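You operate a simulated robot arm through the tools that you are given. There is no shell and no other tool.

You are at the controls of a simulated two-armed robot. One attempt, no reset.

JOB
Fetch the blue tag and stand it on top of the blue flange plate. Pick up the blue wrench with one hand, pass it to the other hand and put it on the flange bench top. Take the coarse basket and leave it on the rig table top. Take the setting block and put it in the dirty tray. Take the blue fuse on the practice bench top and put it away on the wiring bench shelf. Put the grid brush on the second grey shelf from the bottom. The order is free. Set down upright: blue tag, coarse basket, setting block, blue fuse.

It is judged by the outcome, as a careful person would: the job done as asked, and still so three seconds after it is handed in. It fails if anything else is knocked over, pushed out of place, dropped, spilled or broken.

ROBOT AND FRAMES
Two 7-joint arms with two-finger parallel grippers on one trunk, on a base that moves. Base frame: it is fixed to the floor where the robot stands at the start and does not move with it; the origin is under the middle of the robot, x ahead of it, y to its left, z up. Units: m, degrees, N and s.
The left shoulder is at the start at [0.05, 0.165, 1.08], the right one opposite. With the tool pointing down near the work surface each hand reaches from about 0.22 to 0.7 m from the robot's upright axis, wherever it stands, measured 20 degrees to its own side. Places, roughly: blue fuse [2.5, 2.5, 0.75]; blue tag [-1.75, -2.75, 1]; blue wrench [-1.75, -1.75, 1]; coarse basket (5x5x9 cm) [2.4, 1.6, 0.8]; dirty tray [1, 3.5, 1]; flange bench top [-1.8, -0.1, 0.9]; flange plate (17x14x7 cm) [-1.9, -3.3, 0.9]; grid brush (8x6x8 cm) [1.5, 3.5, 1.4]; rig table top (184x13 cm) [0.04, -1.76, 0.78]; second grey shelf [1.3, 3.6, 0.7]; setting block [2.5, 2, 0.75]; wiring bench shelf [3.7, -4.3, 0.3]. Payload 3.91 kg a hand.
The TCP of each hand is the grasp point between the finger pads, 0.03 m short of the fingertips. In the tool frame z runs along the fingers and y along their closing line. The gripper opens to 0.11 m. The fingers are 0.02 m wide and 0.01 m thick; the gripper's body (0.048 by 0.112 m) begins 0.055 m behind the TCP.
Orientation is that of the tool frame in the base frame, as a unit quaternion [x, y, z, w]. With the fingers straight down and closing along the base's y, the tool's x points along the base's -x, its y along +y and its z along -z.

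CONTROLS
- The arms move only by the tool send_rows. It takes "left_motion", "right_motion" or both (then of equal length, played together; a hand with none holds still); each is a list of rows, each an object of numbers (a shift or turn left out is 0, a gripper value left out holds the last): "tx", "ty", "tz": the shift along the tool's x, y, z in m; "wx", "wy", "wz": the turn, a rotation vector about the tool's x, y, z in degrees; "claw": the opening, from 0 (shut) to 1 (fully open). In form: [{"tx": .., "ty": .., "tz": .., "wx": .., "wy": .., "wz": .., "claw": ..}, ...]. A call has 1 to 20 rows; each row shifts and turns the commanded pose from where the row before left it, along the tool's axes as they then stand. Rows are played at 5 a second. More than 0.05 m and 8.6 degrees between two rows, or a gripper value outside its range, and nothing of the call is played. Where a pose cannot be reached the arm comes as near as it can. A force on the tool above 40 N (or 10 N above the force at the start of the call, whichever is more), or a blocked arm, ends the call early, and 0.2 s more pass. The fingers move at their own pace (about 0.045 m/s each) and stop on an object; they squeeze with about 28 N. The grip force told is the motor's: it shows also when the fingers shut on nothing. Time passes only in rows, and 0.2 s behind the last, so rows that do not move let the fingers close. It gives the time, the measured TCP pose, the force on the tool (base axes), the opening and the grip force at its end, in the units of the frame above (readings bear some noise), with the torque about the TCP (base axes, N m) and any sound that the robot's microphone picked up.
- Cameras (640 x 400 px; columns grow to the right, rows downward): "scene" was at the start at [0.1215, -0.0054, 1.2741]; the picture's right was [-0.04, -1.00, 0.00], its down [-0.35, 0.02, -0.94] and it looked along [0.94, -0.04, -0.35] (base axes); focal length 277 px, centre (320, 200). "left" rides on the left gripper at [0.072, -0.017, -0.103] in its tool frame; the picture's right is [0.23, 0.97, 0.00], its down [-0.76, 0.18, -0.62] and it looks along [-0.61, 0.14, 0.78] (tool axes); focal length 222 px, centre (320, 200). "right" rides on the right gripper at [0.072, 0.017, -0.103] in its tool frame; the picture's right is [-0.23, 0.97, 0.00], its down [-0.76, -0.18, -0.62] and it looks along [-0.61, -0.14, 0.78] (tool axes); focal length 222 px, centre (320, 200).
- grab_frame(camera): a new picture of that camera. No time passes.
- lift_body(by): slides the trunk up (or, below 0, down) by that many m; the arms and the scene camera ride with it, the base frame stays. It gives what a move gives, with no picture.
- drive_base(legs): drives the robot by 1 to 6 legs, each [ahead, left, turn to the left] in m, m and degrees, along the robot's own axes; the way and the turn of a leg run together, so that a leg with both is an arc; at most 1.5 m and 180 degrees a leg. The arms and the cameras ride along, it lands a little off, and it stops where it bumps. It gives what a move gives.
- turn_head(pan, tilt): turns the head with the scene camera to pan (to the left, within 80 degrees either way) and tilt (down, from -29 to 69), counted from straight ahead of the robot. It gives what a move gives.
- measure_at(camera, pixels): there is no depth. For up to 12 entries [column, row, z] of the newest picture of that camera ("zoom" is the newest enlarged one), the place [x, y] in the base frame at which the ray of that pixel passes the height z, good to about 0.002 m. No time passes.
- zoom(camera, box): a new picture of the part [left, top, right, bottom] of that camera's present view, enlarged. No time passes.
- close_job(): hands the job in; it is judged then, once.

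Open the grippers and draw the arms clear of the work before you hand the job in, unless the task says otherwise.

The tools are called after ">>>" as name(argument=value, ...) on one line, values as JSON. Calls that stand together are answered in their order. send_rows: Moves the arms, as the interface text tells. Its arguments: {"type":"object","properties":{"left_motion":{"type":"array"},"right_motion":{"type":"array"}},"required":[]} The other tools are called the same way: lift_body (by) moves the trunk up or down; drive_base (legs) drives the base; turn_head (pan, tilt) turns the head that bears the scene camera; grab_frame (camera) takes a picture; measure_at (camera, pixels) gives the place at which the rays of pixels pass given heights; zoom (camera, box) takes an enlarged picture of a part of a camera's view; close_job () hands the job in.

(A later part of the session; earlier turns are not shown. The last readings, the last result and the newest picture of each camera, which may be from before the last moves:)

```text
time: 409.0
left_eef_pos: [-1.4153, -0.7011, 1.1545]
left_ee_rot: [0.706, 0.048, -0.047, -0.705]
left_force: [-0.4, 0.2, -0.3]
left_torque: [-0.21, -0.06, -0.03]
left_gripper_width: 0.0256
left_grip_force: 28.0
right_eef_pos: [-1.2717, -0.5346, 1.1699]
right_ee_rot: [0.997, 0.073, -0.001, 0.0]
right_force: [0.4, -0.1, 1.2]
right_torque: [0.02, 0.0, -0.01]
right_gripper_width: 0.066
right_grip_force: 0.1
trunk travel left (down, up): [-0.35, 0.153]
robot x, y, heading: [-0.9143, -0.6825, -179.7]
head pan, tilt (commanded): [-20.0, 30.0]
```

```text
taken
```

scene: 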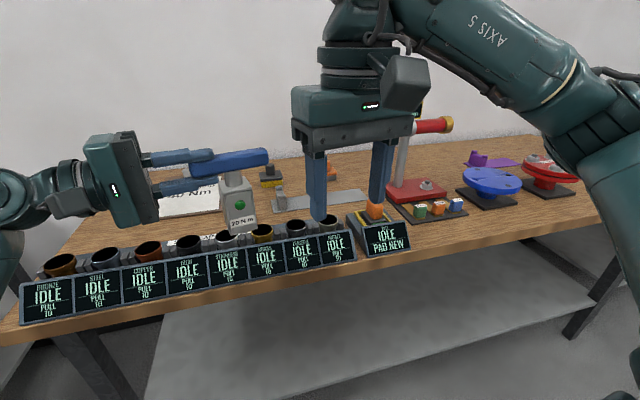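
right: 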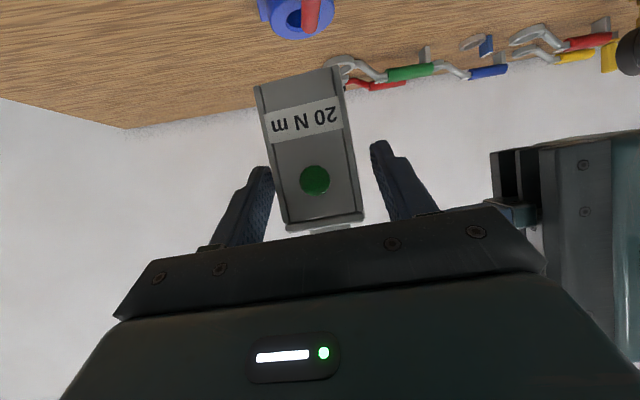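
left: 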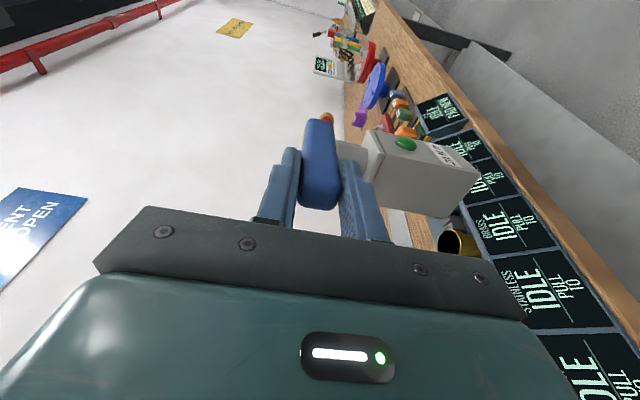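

The flange bench is crowded on this end; a free front area seems to lie right of the keypad around (500,225). I sidestep further right for a better look.

>>> drive_base(legs=[[0, -0.65, 0]])

>>> turn_head(pan=0, tilt=35)

>>> send_rows(right_motion=[{"tz": -0.04, "ty": -0.02}, {"tz": -0.04, "ty": -0.02}, {"tz": -0.04, "ty": -0.02}, {}])

>>> grab_frame(camera="scene")

```text
time: 415.2
left_eef_pos: [-1.4208, -0.0415, 1.1562]
left_ee_rot: [0.707, 0.043, -0.042, -0.705]
left_force: [0.2, -0.1, -0.6]
left_torque: [-0.2, -0.07, 0.01]
left_gripper_width: 0.0257
left_grip_force: 27.7
right_eef_pos: [-1.2731, 0.1235, 1.1705]
right_ee_rot: [0.998, 0.068, 0.001, 0.0]
right_force: [-0.2, -0.1, 0.2]
right_torque: [-0.01, 0.02, 0.01]
right_gripper_width: 0.0663
right_grip_force: 0.0
trunk travel left (down, up): [-0.35, 0.153]
robot x, y, heading: [-0.9173, -0.0271, 180.1]
head pan, tilt (commanded): [-20.0, 30.0]
```

```text
time: 416.0
left_eef_pos: [-1.4193, -0.0409, 1.1539]
left_ee_rot: [0.706, 0.044, -0.043, -0.705]
left_force: [-0.2, -0.9, -0.5]
left_torque: [-0.23, -0.07, -0.04]
left_gripper_width: 0.0256
left_grip_force: 27.9
right_eef_pos: [-1.273, 0.1239, 1.1695]
right_ee_rot: [0.998, 0.067, -0.001, 0.001]
right_force: [0.0, 0.2, 0.0]
right_torque: [-0.03, 0.03, -0.04]
right_gripper_width: 0.0662
right_grip_force: 0.1
trunk travel left (down, up): [-0.35, 0.153]
robot x, y, heading: [-0.9183, -0.0345, 179.9]
head pan, tilt (commanded): [0.0, 35.0]
```

```text
time: 417.0
left_eef_pos: [-1.4209, -0.0403, 1.1555]
left_ee_rot: [0.707, 0.043, -0.042, -0.705]
left_force: [-0.8, 0.2, 0.7]
left_torque: [-0.19, -0.04, -0.03]
left_gripper_width: 0.0256
left_grip_force: 27.4
right_eef_pos: [-1.2818, 0.1831, 1.2911]
right_ee_rot: [0.998, 0.068, 0.0, 0.0]
right_force: [-1.3, -0.2, -0.2]
right_torque: [0.01, -0.01, 0.0]
right_gripper_width: 0.066
right_grip_force: 0.1
trunk travel left (down, up): [-0.35, 0.153]
robot x, y, heading: [-0.9208, -0.0258, 179.9]
head pan, tilt (commanded): [0.0, 35.0]
```

```text
taken
```

scene: 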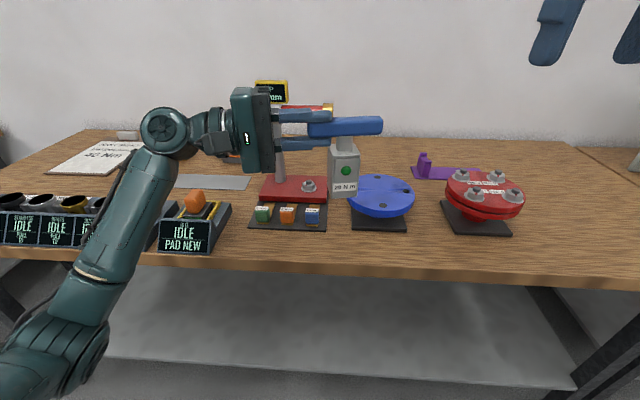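

I measure the bench's front edge, the mats and free areas for standing the wrench.

>>> measure_at(camera="scene", pixels=[[420, 262, 0.865], [250, 262, 0.865], [620, 282, 0.865], [405, 229, 0.865], [352, 228, 0.865], [510, 234, 0.865], [447, 203, 0.865], [327, 229, 0.865], [252, 227, 0.865], [208, 252, 0.865], [570, 215, 0.865], [560, 250, 0.865]])

>>> turn_head(pan=-30, tilt=35)

>>> grab_frame(camera="scene")

```text
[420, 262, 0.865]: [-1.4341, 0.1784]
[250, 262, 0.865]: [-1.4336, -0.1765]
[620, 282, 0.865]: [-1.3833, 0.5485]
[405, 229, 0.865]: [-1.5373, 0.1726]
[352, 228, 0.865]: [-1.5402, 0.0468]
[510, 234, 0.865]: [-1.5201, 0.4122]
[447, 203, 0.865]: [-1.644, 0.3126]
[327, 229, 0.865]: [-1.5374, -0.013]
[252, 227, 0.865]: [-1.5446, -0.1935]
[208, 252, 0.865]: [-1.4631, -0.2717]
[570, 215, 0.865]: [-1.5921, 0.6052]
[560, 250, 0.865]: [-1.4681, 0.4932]
```

```text
time: 418.0
left_eef_pos: [-1.4198, -0.0422, 1.1545]
left_ee_rot: [0.706, 0.044, -0.043, -0.705]
left_force: [0.4, 0.3, -0.2]
left_torque: [-0.19, -0.06, -0.03]
left_gripper_width: 0.0257
left_grip_force: 28.1
right_eef_pos: [-1.2813, 0.1827, 1.2892]
right_ee_rot: [0.998, 0.068, 0.0, 0.0]
right_force: [-0.2, -0.4, -0.5]
right_torque: [0.04, 0.01, 0.01]
right_gripper_width: 0.0659
right_grip_force: 0.1
trunk travel left (down, up): [-0.35, 0.153]
robot x, y, heading: [-0.9205, -0.029, 179.9]
head pan, tilt (commanded): [-30.0, 35.0]
```

```text
taken
```

scene: 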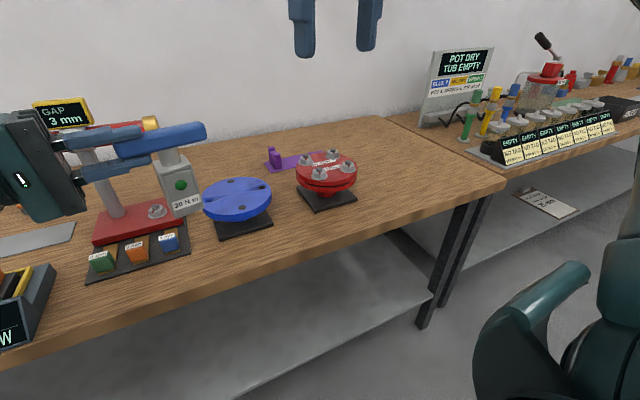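

I need this bench's true height; I take the right camera's view of the same features.

>>> grab_frame(camera="right")

>>> zoom(camera="scene", box=[190, 130, 350, 250])

```text
taken
```

right: 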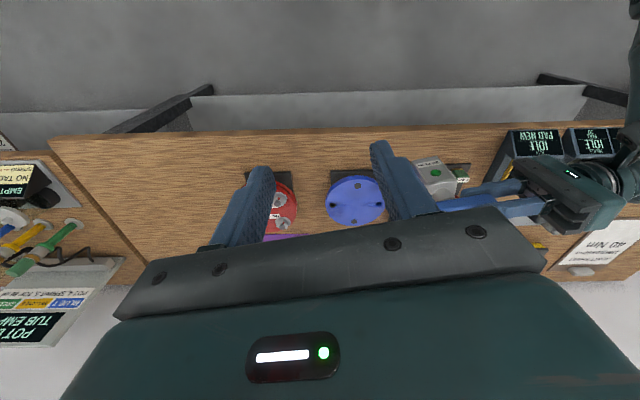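

```text
3.33 times, centred on (270, 190) of scene
```

zoom: 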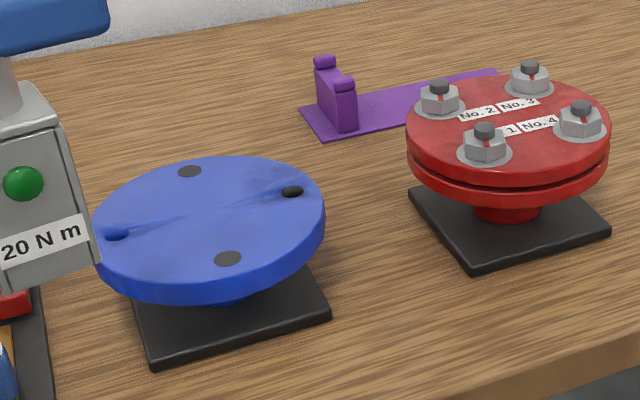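

>>> zoom(camera="right", box=[225, 120, 385, 240])

```text
3.33 times, centred on (305, 180) of right
```

zoom: 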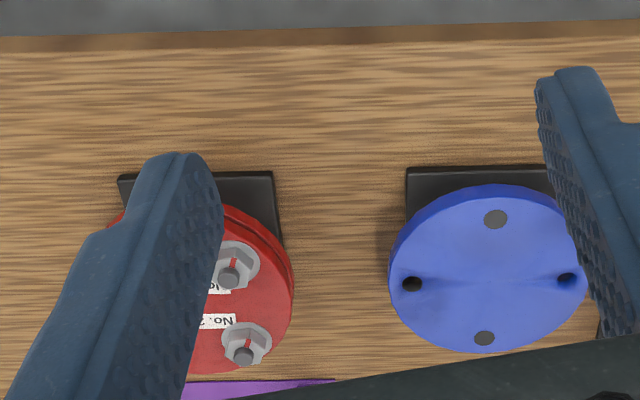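

>>> measure_at(camera="zoom", pixels=[[272, 173, 0.865], [272, 173, 0.9], [272, 173, 0.83], [407, 170, 0.865], [407, 170, 0.83], [300, 38, 0.865], [300, 38, 0.83]])

>>> measure_at(camera="scene", pixels=[[316.2, 212.5, 0.865], [316.2, 212.5, 0.9], [316.2, 212.5, 0.83], [273, 224.5, 0.865], [273, 224.5, 0.83]])

```text
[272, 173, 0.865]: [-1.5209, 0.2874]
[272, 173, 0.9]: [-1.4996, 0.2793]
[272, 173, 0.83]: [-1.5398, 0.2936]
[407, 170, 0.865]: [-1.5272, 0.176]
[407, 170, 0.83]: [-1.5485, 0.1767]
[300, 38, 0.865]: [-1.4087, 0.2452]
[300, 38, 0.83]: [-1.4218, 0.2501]
```

```text
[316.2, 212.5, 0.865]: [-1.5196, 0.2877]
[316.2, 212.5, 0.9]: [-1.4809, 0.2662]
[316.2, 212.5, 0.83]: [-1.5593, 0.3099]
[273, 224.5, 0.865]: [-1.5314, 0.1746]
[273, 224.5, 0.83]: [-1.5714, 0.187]
```

Bench top z=0.865 is confirmed with front edge x≈-1.42; the strip in front of the blue disc's mat (x -1.42 to -1.53) is free. I move so the wrench hangs over (-1.475, 0.14).

>>> drive_base(legs=[[0.05, -0.13, 0]])

>>> turn_head(pan=0, tilt=35)

>>> grab_frame(camera="scene")

>>> grab_frame(camera="left")

```text
time: 419.8
left_eef_pos: [-1.4703, 0.0888, 1.1546]
left_ee_rot: [0.707, 0.042, -0.043, -0.705]
left_force: [-0.3, 0.4, 0.5]
left_torque: [-0.2, -0.05, -0.01]
left_gripper_width: 0.0258
left_grip_force: 28.1
right_eef_pos: [-1.3305, 0.3134, 1.2912]
right_ee_rot: [0.998, 0.068, 0.0, 0.0]
right_force: [-0.9, 0.6, 0.6]
right_torque: [0.0, 0.0, 0.03]
right_gripper_width: 0.0659
right_grip_force: 0.0
trunk travel left (down, up): [-0.35, 0.153]
robot x, y, heading: [-0.9682, 0.1025, -179.9]
head pan, tilt (commanded): [-30.0, 35.0]
```

```text
time: 420.7
left_eef_pos: [-1.4705, 0.0883, 1.1537]
left_ee_rot: [0.706, 0.043, -0.043, -0.705]
left_force: [-0.1, -1.0, -0.3]
left_torque: [-0.21, -0.06, -0.02]
left_gripper_width: 0.0258
left_grip_force: 28.0
right_eef_pos: [-1.3291, 0.3129, 1.2905]
right_ee_rot: [0.998, 0.068, 0.0, -0.001]
right_force: [0.3, 0.5, 0.6]
right_torque: [0.05, 0.01, -0.03]
right_gripper_width: 0.0662
right_grip_force: 0.1
trunk travel left (down, up): [-0.35, 0.153]
robot x, y, heading: [-0.9667, 0.1023, -180.1]
head pan, tilt (commanded): [0.0, 35.0]
```

```text
taken
```

scene: 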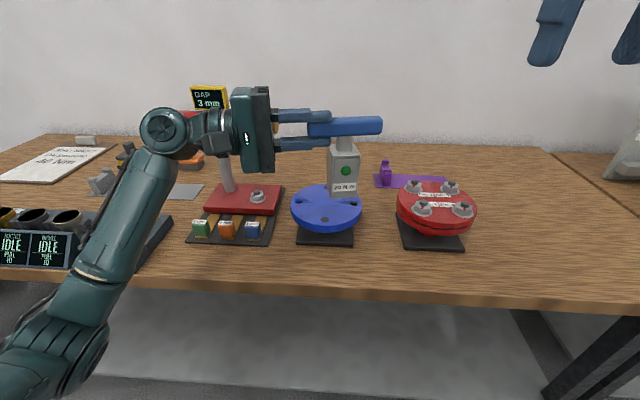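

```text
taken
```

left: 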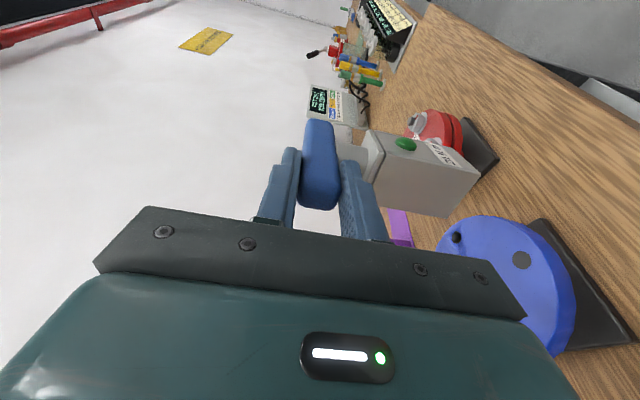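

The wrench hangs upright above the front strip. I lower 0.12 m and check clearances.

>>> measure_at(camera="scene", pixels=[[332, 196, 1.042], [356, 195, 1.042], [344, 196, 1.042]])

>>> send_rows(left_motion=[{"ty": 0.03}, {"ty": 0.03}, {"ty": 0.03}, {"ty": 0.03}, {}])

>>> grab_frame(camera="scene")

>>> grab_frame(camera="left")

>>> grab_frame(camera="right")

```text
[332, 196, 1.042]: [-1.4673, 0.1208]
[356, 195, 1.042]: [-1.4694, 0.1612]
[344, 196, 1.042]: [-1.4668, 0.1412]
```

```text
time: 421.9
left_eef_pos: [-1.4696, 0.0909, 1.0347]
left_ee_rot: [0.707, 0.042, -0.044, -0.705]
left_force: [0.0, -1.0, 0.9]
left_torque: [-0.19, -0.01, 0.0]
left_gripper_width: 0.0256
left_grip_force: 27.7
right_eef_pos: [-1.3297, 0.3137, 1.2901]
right_ee_rot: [0.998, 0.068, -0.001, 0.0]
right_force: [-1.4, 0.4, -0.6]
right_torque: [-0.01, 0.0, -0.01]
right_gripper_width: 0.0661
right_grip_force: 0.1
trunk travel left (down, up): [-0.35, 0.153]
robot x, y, heading: [-0.9669, 0.102, -180.0]
head pan, tilt (commanded): [0.0, 35.0]
```

```text
taken
```

scene: 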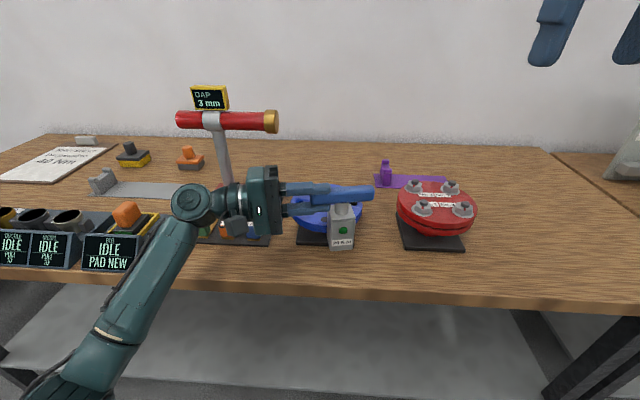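

```text
taken
```

left: 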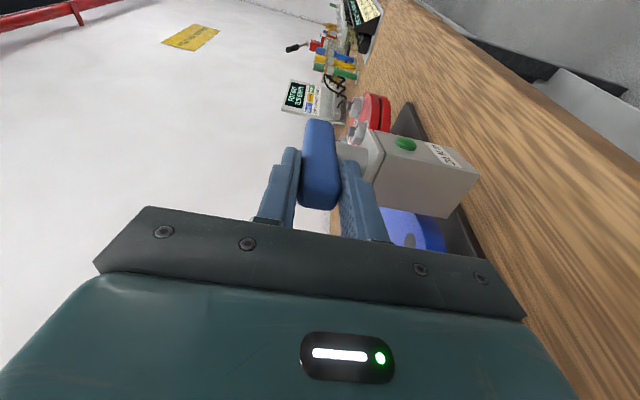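

```text
taken
```

right: 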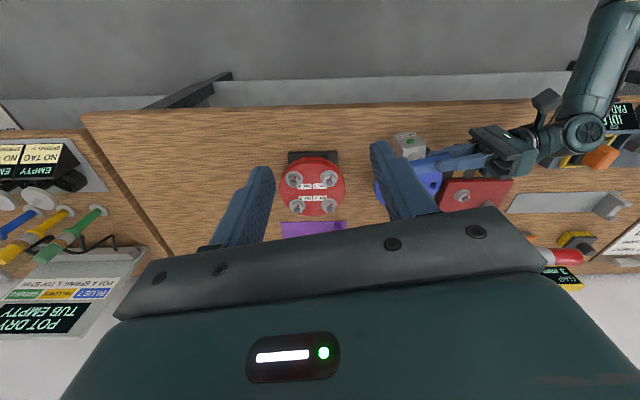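

Clear on all sides. I lower another 4.5 cm and then in small steps to contact.

>>> send_rows(left_motion=[{"ty": 0.02}, {"ty": 0.015}, {"ty": 0.01}, {}])

>>> send_rows(left_motion=[{"ty": 0.003}, {"ty": 0.003}, {}])

>>> zoom(camera="scene", box=[220, 180, 400, 290])

```text
time: 422.9
left_eef_pos: [-1.4698, 0.0901, 0.9873]
left_ee_rot: [0.706, 0.044, -0.043, -0.705]
left_force: [-0.1, 0.5, 0.1]
left_torque: [-0.23, -0.01, 0.01]
left_gripper_width: 0.0257
left_grip_force: 27.4
right_eef_pos: [-1.3302, 0.3124, 1.2913]
right_ee_rot: [0.998, 0.067, 0.001, 0.0]
right_force: [0.4, -1.0, -0.4]
right_torque: [0.0, -0.04, 0.0]
right_gripper_width: 0.066
right_grip_force: 0.1
trunk travel left (down, up): [-0.35, 0.153]
robot x, y, heading: [-0.9662, 0.0991, -179.7]
head pan, tilt (commanded): [0.0, 35.0]
```

```text
time: 423.7
left_eef_pos: [-1.4698, 0.0891, 0.9833]
left_ee_rot: [0.706, 0.043, -0.043, -0.705]
left_force: [0.8, 0.4, 0.2]
left_torque: [-0.2, -0.05, 0.0]
left_gripper_width: 0.0257
left_grip_force: 28.5
right_eef_pos: [-1.3303, 0.3138, 1.291]
right_ee_rot: [0.998, 0.069, -0.001, 0.0]
right_force: [1.0, 0.3, -0.2]
right_torque: [-0.01, 0.0, -0.01]
right_gripper_width: 0.0659
right_grip_force: 0.1
trunk travel left (down, up): [-0.35, 0.153]
robot x, y, heading: [-0.9672, 0.1002, -180.1]
head pan, tilt (commanded): [0.0, 35.0]
```

```text
3.56 times, centred on (310, 235) of scene
```

zoom: 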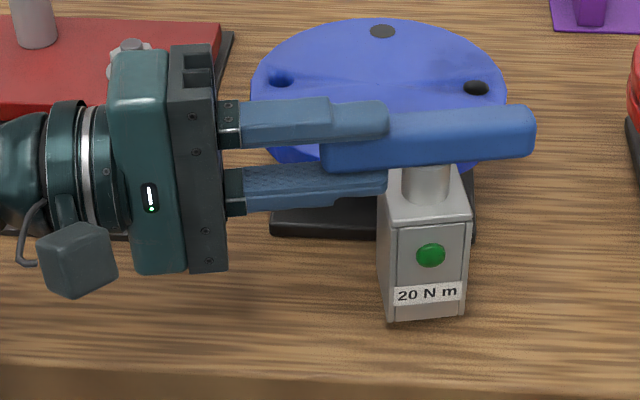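

The base is nearly down. I continue with 2 mm steps.

>>> send_rows(left_motion=[{"ty": 0.002}, {"ty": 0.002}, {}])

>>> send_rows(left_motion=[{"ty": 0.002}, {"ty": 0.002}, {}])

```text
time: 424.5
left_eef_pos: [-1.4705, 0.0882, 0.9789]
left_ee_rot: [0.707, 0.043, -0.042, -0.705]
left_force: [-0.2, -0.1, -0.8]
left_torque: [-0.2, -0.06, -0.02]
left_gripper_width: 0.0257
left_grip_force: 27.8
right_eef_pos: [-1.3302, 0.3142, 1.2912]
right_ee_rot: [0.998, 0.068, 0.0, 0.0]
right_force: [-0.5, 0.1, 0.0]
right_torque: [0.0, -0.03, 0.02]
right_gripper_width: 0.0661
right_grip_force: 0.1
trunk travel left (down, up): [-0.35, 0.153]
robot x, y, heading: [-0.9665, 0.1022, -180.1]
head pan, tilt (commanded): [0.0, 35.0]
```

```text
time: 425.3
left_eef_pos: [-1.4713, 0.0885, 0.9751]
left_ee_rot: [0.707, 0.043, -0.043, -0.704]
left_force: [0.2, -0.5, 0.0]
left_torque: [-0.2, -0.06, 0.01]
left_gripper_width: 0.0259
left_grip_force: 27.6
right_eef_pos: [-1.3296, 0.3145, 1.2898]
right_ee_rot: [0.998, 0.069, 0.0, 0.0]
right_force: [0.3, 0.9, 0.9]
right_torque: [-0.01, 0.01, 0.0]
right_gripper_width: 0.066
right_grip_force: 0.1
trunk travel left (down, up): [-0.35, 0.153]
robot x, y, heading: [-0.9682, 0.103, -180.0]
head pan, tilt (commanded): [0.0, 35.0]
```

>>> send_rows(left_motion=[{"ty": 0.002}, {"ty": 0.002}, {}])

>>> zoom(camera="scene", box=[300, 200, 380, 290])

```text
time: 426.1
left_eef_pos: [-1.4686, 0.0897, 0.9731]
left_ee_rot: [-0.705, -0.044, 0.044, 0.706]
left_force: [-2.1, 0.3, 4.8]
left_torque: [0.18, 0.08, 0.07]
left_gripper_width: 0.0259
left_grip_force: 27.7
right_eef_pos: [-1.3295, 0.313, 1.2909]
right_ee_rot: [0.998, 0.068, -0.001, 0.001]
right_force: [0.3, -0.4, -0.6]
right_torque: [0.03, -0.03, 0.0]
right_gripper_width: 0.0663
right_grip_force: 0.1
trunk travel left (down, up): [-0.35, 0.153]
robot x, y, heading: [-0.9648, 0.1049, -179.8]
head pan, tilt (commanded): [0.0, 35.0]
```

```text
4.44 times, centred on (340, 245) of scene
```

zoom: 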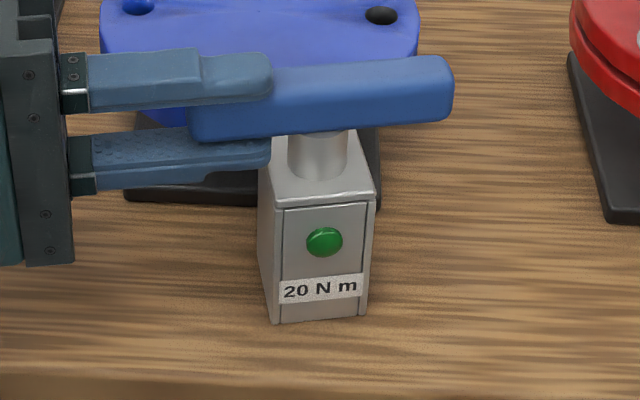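

Contact is made (torque reversed, +5 N). I open the fingers about 1 cm each and check that the wrench stands.

>>> send_rows(left_motion=[{"claw": 0.4}, {}, {}, {}])

>>> zoom(camera="scene", box=[260, 180, 400, 290])

>>> grab_frame(camera="left")

```text
time: 427.1
left_eef_pos: [-1.4704, 0.09, 0.9709]
left_ee_rot: [0.706, 0.044, -0.043, -0.705]
left_force: [1.0, 0.0, 0.1]
left_torque: [-0.02, -0.02, 0.01]
left_gripper_width: 0.0439
left_grip_force: 0.0
right_eef_pos: [-1.33, 0.3125, 1.2913]
right_ee_rot: [0.998, 0.068, -0.001, 0.0]
right_force: [-0.1, 0.1, 0.3]
right_torque: [-0.03, -0.01, 0.02]
right_gripper_width: 0.066
right_grip_force: 0.0
trunk travel left (down, up): [-0.35, 0.153]
robot x, y, heading: [-0.9683, 0.1016, -179.9]
head pan, tilt (commanded): [0.0, 35.0]
```

```text
3.64 times, centred on (330, 235) of scene
```

zoom: 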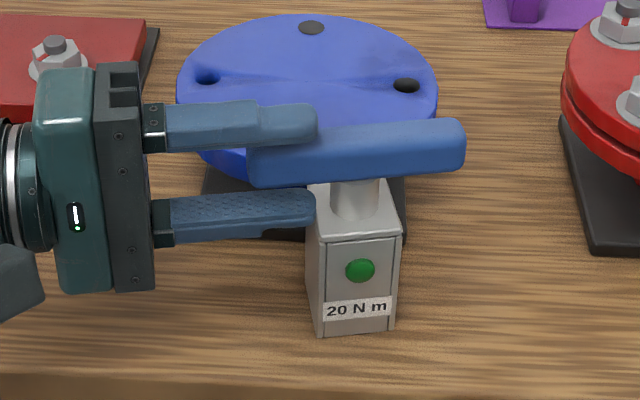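

```text
taken
```

left: 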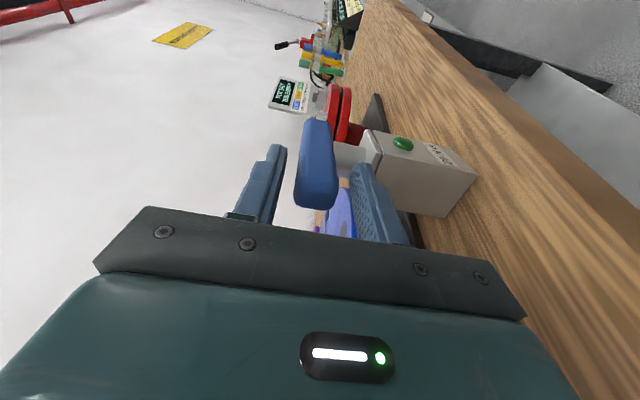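

The wrench stands by itself. I slide the left hand 6 cm left off the bar, then straight up.

>>> send_rows(left_motion=[{"tz": -0.015}, {"tz": -0.02}, {"tz": -0.025}, {"ty": -0.03}, {"ty": -0.04}, {"ty": -0.04}, {"ty": -0.04}, {}])

>>> grab_frame(camera="scene")

```text
time: 428.9
left_eef_pos: [-1.4638, 0.0284, 1.1246]
left_ee_rot: [0.706, 0.043, -0.043, -0.705]
left_force: [1.4, -0.3, -0.3]
left_torque: [-0.02, 0.02, 0.0]
left_gripper_width: 0.044
left_grip_force: 0.0
right_eef_pos: [-1.3302, 0.3143, 1.2902]
right_ee_rot: [0.998, 0.068, -0.001, 0.0]
right_force: [-1.1, -0.6, -0.5]
right_torque: [0.03, -0.01, 0.0]
right_gripper_width: 0.066
right_grip_force: 0.1
trunk travel left (down, up): [-0.35, 0.153]
robot x, y, heading: [-0.9678, 0.1024, -179.9]
head pan, tilt (commanded): [0.0, 35.0]
```

```text
taken
```

scene: 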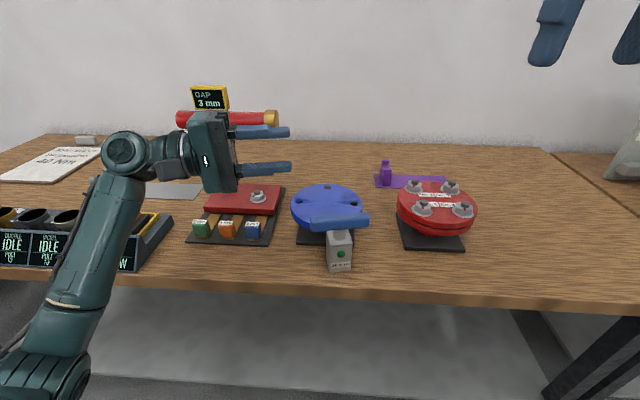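

The wrench stands at (340,250) on the flange bench. I back off, restore the left hand to straight-down, and travel left along the benches to the tag.

>>> drive_base(legs=[[-0.2, 0, 0]])

>>> send_rows(left_motion=[{"wy": 7, "claw": 1}, {"wx": -8.2}, {"wx": -8.2}, {"wx": -8.2}, {"wx": -8.2}, {"wx": -8.2}, {"wx": -8.2}, {"wx": -8.2}, {"wx": -8.2}, {"wx": -8.2}, {"wx": -8.2}, {"wx": -8.0}, {}], right_motion=[{"wz": 7.7, "claw": 1}, {"tx": 0.03}, {"tx": 0.02}, {}, {}, {}, {}, {}, {}, {}, {}, {}, {}])

>>> grab_frame(camera="scene")

```text
time: 430.5
left_eef_pos: [-1.2637, 0.0294, 1.1239]
left_ee_rot: [0.707, 0.043, -0.043, -0.704]
left_force: [0.5, -0.2, -0.2]
left_torque: [0.02, -0.02, 0.03]
left_gripper_width: 0.0439
left_grip_force: 0.0
right_eef_pos: [-1.1298, 0.3138, 1.2913]
right_ee_rot: [0.998, 0.069, -0.001, 0.0]
right_force: [0.2, 0.9, 0.5]
right_torque: [0.01, 0.04, 0.03]
right_gripper_width: 0.0659
right_grip_force: 0.1
trunk travel left (down, up): [-0.35, 0.153]
robot x, y, heading: [-0.7677, 0.1011, -179.7]
head pan, tilt (commanded): [0.0, 35.0]
```

```text
time: 433.3
left_eef_pos: [-1.2639, 0.0278, 1.1238]
left_ee_rot: [1.0, 0.0, 0.001, 0.001]
left_force: [0.3, 0.3, 0.6]
left_torque: [0.01, 0.0, 0.02]
left_gripper_width: 0.1099
left_grip_force: 0.1
right_eef_pos: [-1.0801, 0.3136, 1.2912]
right_ee_rot: [1.0, 0.001, 0.0, -0.001]
right_force: [-0.1, -0.2, 0.3]
right_torque: [-0.01, 0.0, 0.01]
right_gripper_width: 0.11
right_grip_force: 0.1
trunk travel left (down, up): [-0.35, 0.153]
robot x, y, heading: [-0.7692, 0.104, -180.0]
head pan, tilt (commanded): [0.0, 35.0]
```

```text
taken
```

scene: 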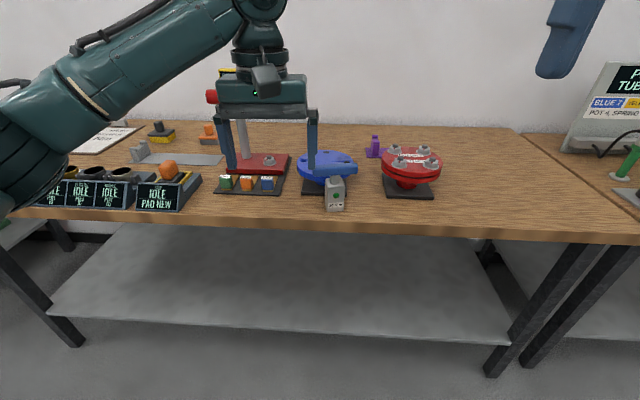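

I sidestep left 2.8 m along the aisle to the tag.

>>> drive_base(legs=[[0.08, 0.2, 0], [0, 1.3, 0], [0, 1.3, 0]])

>>> turn_head(pan=15, tilt=35)

>>> grab_frame(camera="scene")

```text
time: 458.3
left_eef_pos: [-1.3673, -2.7801, 1.1233]
left_ee_rot: [1.0, -0.011, 0.0, 0.001]
left_force: [0.4, -0.3, 0.3]
left_torque: [-0.02, 0.0, 0.0]
left_gripper_width: 0.11
left_grip_force: 0.0
right_eef_pos: [-1.1771, -2.4998, 1.2913]
right_ee_rot: [1.0, -0.013, -0.001, 0.0]
right_force: [-0.3, 0.6, -1.1]
right_torque: [-0.01, 0.04, -0.01]
right_gripper_width: 0.1099
right_grip_force: 0.0
trunk travel left (down, up): [-0.35, 0.153]
robot x, y, heading: [-0.8708, -2.7195, 178.4]
head pan, tilt (commanded): [0.0, 35.0]
```

```text
time: 459.1
left_eef_pos: [-1.3675, -2.779, 1.1232]
left_ee_rot: [1.0, -0.011, 0.0, 0.0]
left_force: [-0.1, 0.6, -0.3]
left_torque: [-0.01, -0.04, -0.02]
left_gripper_width: 0.1099
left_grip_force: 0.1
right_eef_pos: [-1.1771, -2.4992, 1.2915]
right_ee_rot: [1.0, -0.012, -0.001, 0.0]
right_force: [1.0, -0.3, -0.2]
right_torque: [0.01, 0.0, -0.02]
right_gripper_width: 0.1103
right_grip_force: 0.0
trunk travel left (down, up): [-0.35, 0.153]
robot x, y, heading: [-0.8735, -2.7162, 178.7]
head pan, tilt (commanded): [15.0, 35.0]
```

```text
taken
```

scene: 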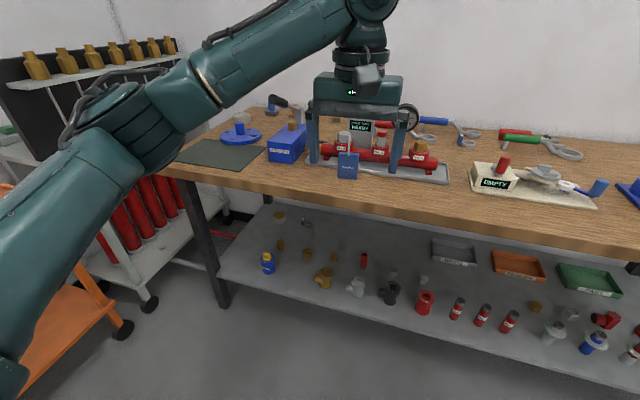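

I zoom on the tag and the blue flange plate from here and measure them.

>>> zoom(camera="scene", box=[170, 90, 290, 180])

>>> measure_at(camera="zoom", pixels=[[255, 240, 0.88], [480, 235, 0.88], [370, 285, 0.87], [370, 245, 0.885], [375, 170, 0.94], [30, 365, 0.865], [440, 410, 0.865]])

>>> zoom(camera="scene", box=[300, 110, 400, 190])

```text
4.44 times, centred on (230, 135) of scene
```

zoom: 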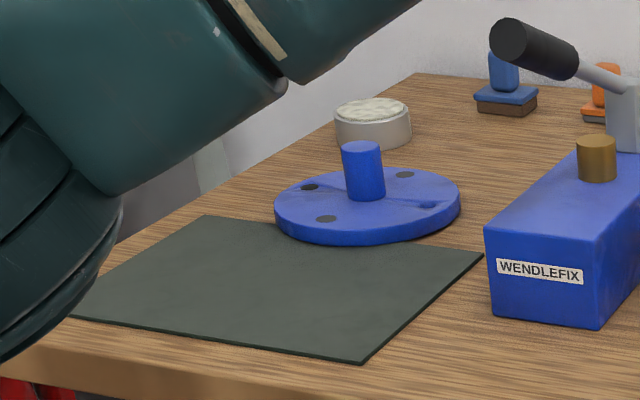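

```text
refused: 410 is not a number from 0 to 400
```

```text
5.00 times, centred on (350, 150) of scene
```

zoom: 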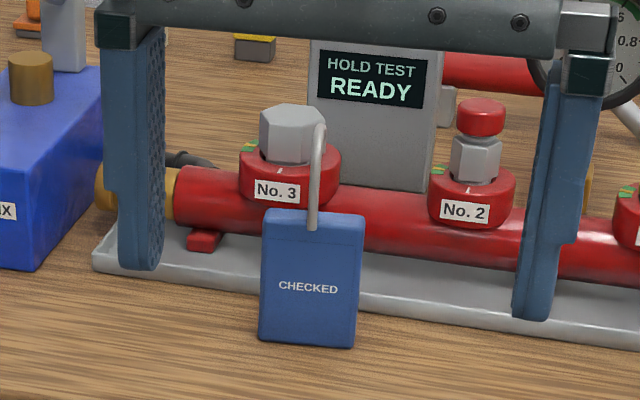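

>>> measure_at(camera="scene", pixels=[[337.6, 178, 0.865], [357, 179.6, 0.865], [339, 152.2, 0.93], [359, 153.4, 0.93], [351, 135, 0.97], [219.9, 137.7, 0.885], [261.5, 136.1, 0.885], [239, 144.7, 0.875], [241.7, 127.8, 0.885], [241, 135, 0.89], [241.5, 124, 0.935]])

```text
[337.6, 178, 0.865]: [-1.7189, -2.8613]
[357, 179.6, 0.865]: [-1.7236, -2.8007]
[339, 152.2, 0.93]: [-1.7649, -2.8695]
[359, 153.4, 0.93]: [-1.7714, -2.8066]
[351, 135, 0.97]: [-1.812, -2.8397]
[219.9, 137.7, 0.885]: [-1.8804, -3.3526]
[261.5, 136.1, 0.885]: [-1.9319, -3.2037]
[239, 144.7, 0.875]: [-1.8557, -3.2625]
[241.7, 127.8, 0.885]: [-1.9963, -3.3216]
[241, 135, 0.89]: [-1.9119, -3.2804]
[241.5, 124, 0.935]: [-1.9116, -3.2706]
```

Tag: 6 cm wide, block top ≈0.953, hook to ≈1.007, front at (-1.721,-2.831). Flange plate: disc center ≈(-1.915,-3.28) with a post, so I will stand the tag on the disc in front of the post. I drive in for a left-hand pick.

>>> drive_base(legs=[[0.26, -0.09, 0]])

>>> turn_head(pan=20, tilt=40)

>>> grab_frame(camera="scene")

>>> grab_frame(camera="left")

```text
time: 461.0
left_eef_pos: [-1.6241, -2.689, 1.1221]
left_ee_rot: [1.0, -0.01, 0.0, 0.001]
left_force: [-0.2, 0.7, -0.6]
left_torque: [0.03, -0.02, 0.0]
left_gripper_width: 0.1101
left_grip_force: 0.1
right_eef_pos: [-1.4341, -2.4072, 1.2898]
right_ee_rot: [1.0, -0.007, 0.0, -0.001]
right_force: [-0.1, 0.6, -0.8]
right_torque: [-0.01, -0.05, 0.0]
right_gripper_width: 0.1099
right_grip_force: 0.1
trunk travel left (down, up): [-0.35, 0.153]
robot x, y, heading: [-1.1268, -2.6235, 178.8]
head pan, tilt (commanded): [15.0, 35.0]
```

```text
time: 461.7
left_eef_pos: [-1.6238, -2.6872, 1.1244]
left_ee_rot: [1.0, -0.008, 0.0, 0.001]
left_force: [0.3, -0.9, 0.6]
left_torque: [0.01, 0.02, -0.03]
left_gripper_width: 0.1099
left_grip_force: 0.0
right_eef_pos: [-1.4354, -2.4077, 1.2912]
right_ee_rot: [1.0, -0.009, -0.002, 0.0]
right_force: [0.4, 0.4, 0.0]
right_torque: [-0.02, -0.02, -0.02]
right_gripper_width: 0.1099
right_grip_force: 0.0
trunk travel left (down, up): [-0.35, 0.153]
robot x, y, heading: [-1.1259, -2.6233, 178.9]
head pan, tilt (commanded): [20.0, 40.0]
```

```text
taken
```

scene: 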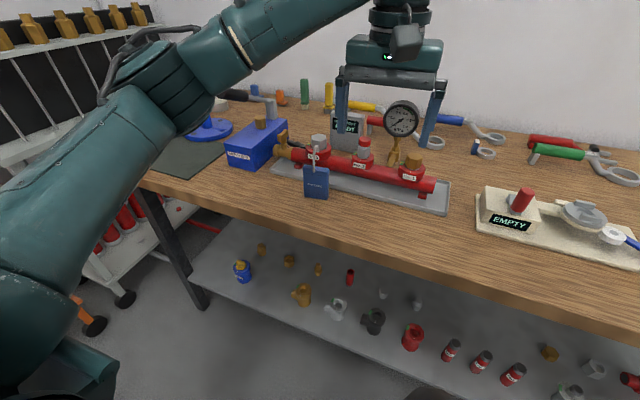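

```text
taken
```

left: 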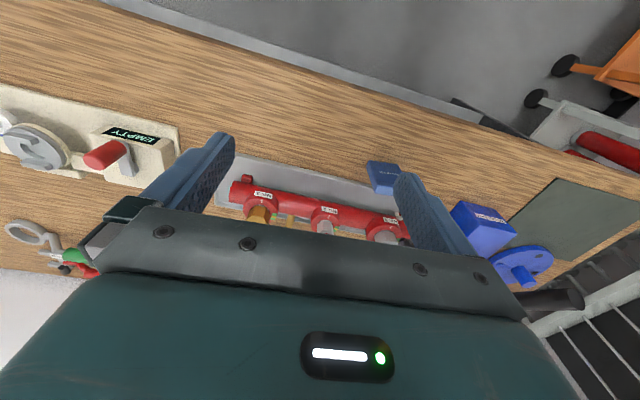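

I zoom on the tag in both views for exact corners.

>>> zoom(camera="scene", box=[277, 140, 357, 210])

>>> zoom(camera="left", box=[343, 145, 423, 205])

```text
5.71 times, centred on (317, 175) of scene
```

zoom: 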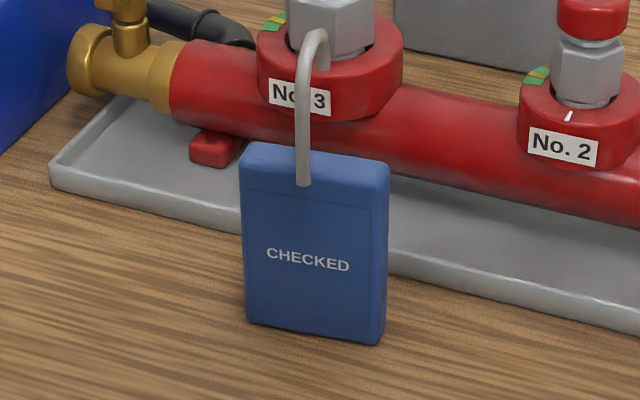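

```text
6.67 times, centred on (383, 175) of left
```

zoom: 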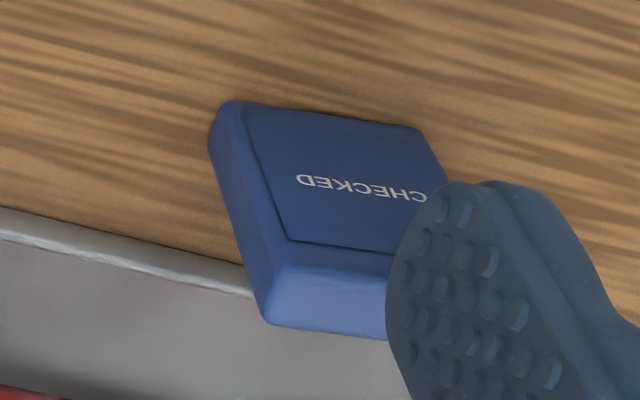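

>>> measure_at(camera="zoom", pixels=[[222, 103, 0.865], [420, 130, 0.865], [275, 262, 0.953], [268, 325, 0.953], [275, 262, 0.945], [268, 325, 0.945], [211, 145, 0.865]])

>>> zoom(camera="scene", box=[277, 140, 357, 210])

>>> measure_at(camera="zoom", pixels=[[246, 322, 0.865], [376, 344, 0.865], [386, 330, 0.865], [243, 178, 0.945], [372, 205, 0.945], [388, 163, 0.945], [256, 143, 0.945], [243, 178, 0.953], [318, 30, 1.0], [305, 183, 0.945]])

```text
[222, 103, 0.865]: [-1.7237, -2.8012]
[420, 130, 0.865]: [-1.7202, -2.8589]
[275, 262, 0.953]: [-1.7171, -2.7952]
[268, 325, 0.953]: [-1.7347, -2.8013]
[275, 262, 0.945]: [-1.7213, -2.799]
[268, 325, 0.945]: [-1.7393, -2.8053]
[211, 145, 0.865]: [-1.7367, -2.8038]
```

```text
5.71 times, centred on (317, 175) of scene
```

zoom: 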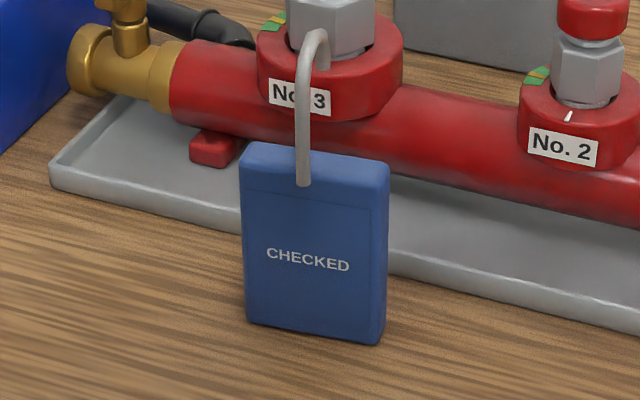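

```text
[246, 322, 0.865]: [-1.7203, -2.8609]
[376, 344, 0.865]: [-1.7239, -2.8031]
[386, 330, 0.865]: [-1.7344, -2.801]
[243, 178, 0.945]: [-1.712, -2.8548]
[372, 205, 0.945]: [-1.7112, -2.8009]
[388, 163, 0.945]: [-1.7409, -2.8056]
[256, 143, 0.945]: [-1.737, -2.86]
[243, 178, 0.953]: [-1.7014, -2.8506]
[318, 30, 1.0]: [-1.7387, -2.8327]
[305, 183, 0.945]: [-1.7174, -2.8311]
```

Tag: center ≈(-1.731,-2.831), 5.8×2 cm, block top ≈0.939, hook top ≈0.99. I move the left hand to a pre-grasp 12 cm before it and tilt 55°.

>>> send_rows(left_motion=[{"wz": -4.65, "claw": 0.78}, {"tx": -0.0031, "ty": 0.0274, "tz": 0.0291}, {"tx": -0.0031, "ty": 0.0274, "tz": 0.0291}, {"tx": -0.0031, "ty": 0.0274, "tz": 0.0291}, {"tx": -0.0031, "ty": 0.0274, "tz": 0.0291}, {"tx": -0.0031, "ty": 0.0274, "tz": 0.0291}, {"wy": -7.86}, {"wy": -7.86}, {"wy": -7.86}, {"wy": -7.86}, {"wy": -7.86}, {"wy": -7.86}, {"wy": -7.84}, {}])

>>> grab_frame(camera="left")

>>> grab_frame(camera="scene")

```text
time: 464.7
left_eef_pos: [-1.6309, -2.827, 0.9783]
left_ee_rot: [0.886, 0.028, -0.463, 0.015]
left_force: [0.6, -0.5, -0.1]
left_torque: [0.01, 0.0, 0.0]
left_gripper_width: 0.0857
left_grip_force: 0.0
right_eef_pos: [-1.4359, -2.4071, 1.2921]
right_ee_rot: [1.0, -0.009, -0.001, 0.0]
right_force: [-0.3, -0.8, 0.9]
right_torque: [0.0, 0.02, 0.01]
right_gripper_width: 0.1098
right_grip_force: 0.0
trunk travel left (down, up): [-0.35, 0.153]
robot x, y, heading: [-1.1256, -2.6245, 179.1]
head pan, tilt (commanded): [20.0, 40.0]
```

```text
taken
```

left: 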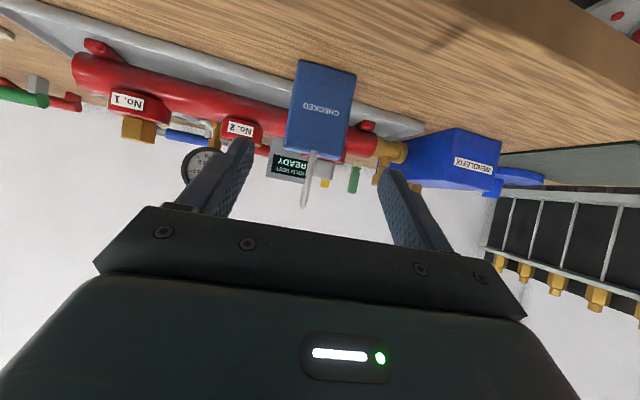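

```text
taken
```

scene: 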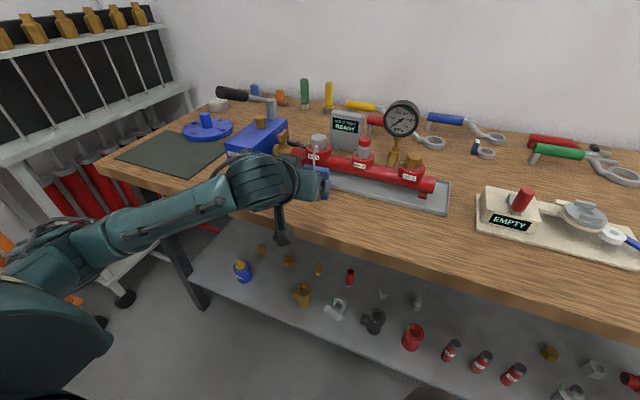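

The tag stands between the fingers' lines. I advance 0.12 m along the tool axis.

>>> send_rows(left_motion=[{"tz": 0.03, "ty": -0.002}, {"tz": 0.03}, {"tz": 0.03}, {"tz": 0.02}, {"tz": 0.01}, {}])

>>> grab_frame(camera="left")

>>> zoom(camera="scene", box=[220, 120, 380, 250])

```text
time: 466.1
left_eef_pos: [-1.729, -2.8328, 0.9101]
left_ee_rot: [0.886, 0.027, -0.462, 0.015]
left_force: [0.6, 0.1, 0.2]
left_torque: [0.02, 0.0, -0.03]
left_gripper_width: 0.0859
left_grip_force: 0.0
right_eef_pos: [-1.4354, -2.4083, 1.2914]
right_ee_rot: [1.0, -0.008, -0.001, -0.001]
right_force: [-0.2, -0.8, -1.0]
right_torque: [0.0, -0.03, 0.0]
right_gripper_width: 0.1098
right_grip_force: 0.0
trunk travel left (down, up): [-0.35, 0.153]
robot x, y, heading: [-1.1235, -2.6276, 178.9]
head pan, tilt (commanded): [20.0, 40.0]
```

```text
taken
```

left: 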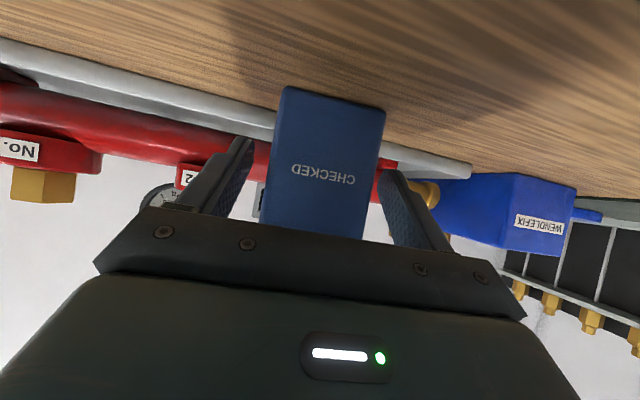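

```text
3.08 times, centred on (300, 185) of scene
```

zoom: 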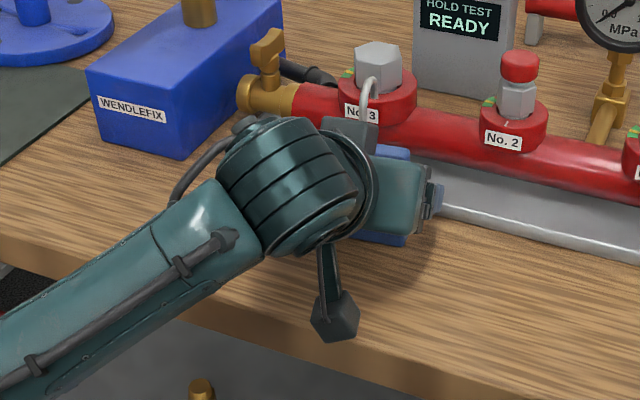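

The tag sits slightly toward the left finger; I shift the hand 4 mm left and close gently.

>>> send_rows(left_motion=[{"ty": 0.004}, {"claw": 0.0}, {}, {}, {}, {}, {}])

>>> grab_frame(camera="left")

```text
time: 467.7
left_eef_pos: [-1.7286, -2.8346, 0.9109]
left_ee_rot: [0.887, 0.029, -0.461, 0.016]
left_force: [0.8, -0.5, 0.2]
left_torque: [0.03, 0.02, -0.03]
left_gripper_width: 0.0592
left_grip_force: 28.6
right_eef_pos: [-1.4348, -2.4086, 1.291]
right_ee_rot: [1.0, -0.009, -0.001, 0.0]
right_force: [-0.9, -0.7, 0.3]
right_torque: [0.0, -0.03, -0.03]
right_gripper_width: 0.11
right_grip_force: 0.0
trunk travel left (down, up): [-0.35, 0.153]
robot x, y, heading: [-1.1255, -2.6202, 179.2]
head pan, tilt (commanded): [20.0, 40.0]
```

```text
taken
```

left: 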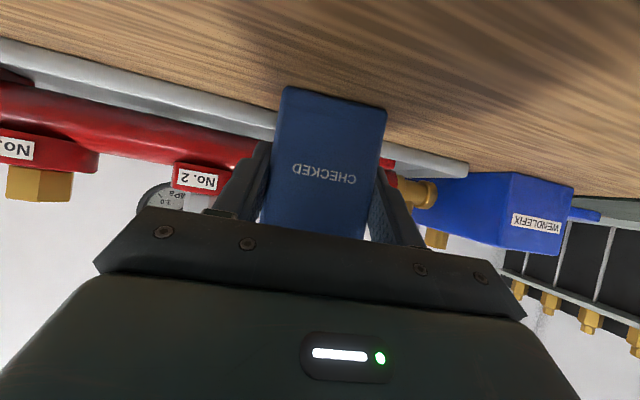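

Tag gripped (59 mm). I lift it slowly, then up to z≈1.08.

>>> send_rows(left_motion=[{"tx": -0.0041, "tz": -0.0029}, {"tx": -0.0041, "tz": -0.0029}, {"tx": -0.0082, "tz": -0.0057}, {}])

>>> send_rows(left_motion=[{"tx": -0.0164, "tz": -0.0115}, {"tx": -0.0246, "tz": -0.0172}, {"tx": -0.0246, "tz": -0.0172}, {"tx": -0.0246, "tz": -0.0172}, {"tx": -0.0246, "tz": -0.0172}, {"tx": -0.0246, "tz": -0.0172}, {}])

>>> grab_frame(camera="left")

>>> grab_frame(camera="scene")

```text
time: 468.7
left_eef_pos: [-1.728, -2.8348, 0.93]
left_ee_rot: [0.887, 0.028, -0.461, 0.016]
left_force: [0.0, 0.9, -0.3]
left_torque: [0.0, 0.04, -0.02]
left_gripper_width: 0.0592
left_grip_force: 27.7
right_eef_pos: [-1.4351, -2.4081, 1.2917]
right_ee_rot: [1.0, -0.008, 0.0, 0.0]
right_force: [-0.2, 0.8, -0.7]
right_torque: [-0.01, 0.0, -0.01]
right_gripper_width: 0.1099
right_grip_force: 0.1
trunk travel left (down, up): [-0.35, 0.153]
robot x, y, heading: [-1.13, -2.6219, 178.9]
head pan, tilt (commanded): [20.0, 40.0]
```

```text
time: 470.3
left_eef_pos: [-1.7283, -2.8365, 1.1]
left_ee_rot: [0.887, 0.028, -0.461, 0.016]
left_force: [0.1, 1.2, 0.0]
left_torque: [0.0, 0.01, -0.03]
left_gripper_width: 0.0593
left_grip_force: 28.3
right_eef_pos: [-1.4345, -2.4081, 1.2908]
right_ee_rot: [1.0, -0.008, 0.0, -0.001]
right_force: [0.2, 0.3, -0.1]
right_torque: [-0.02, -0.02, -0.02]
right_gripper_width: 0.1099
right_grip_force: 0.1
trunk travel left (down, up): [-0.35, 0.153]
robot x, y, heading: [-1.127, -2.6226, 178.9]
head pan, tilt (commanded): [20.0, 40.0]
```

```text
taken
```

left: 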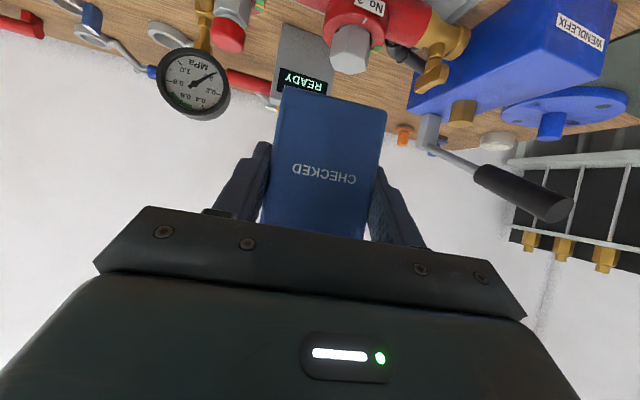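

```text
taken
```

scene: 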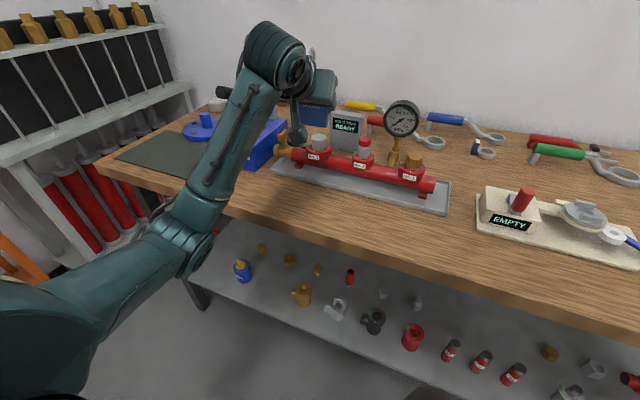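

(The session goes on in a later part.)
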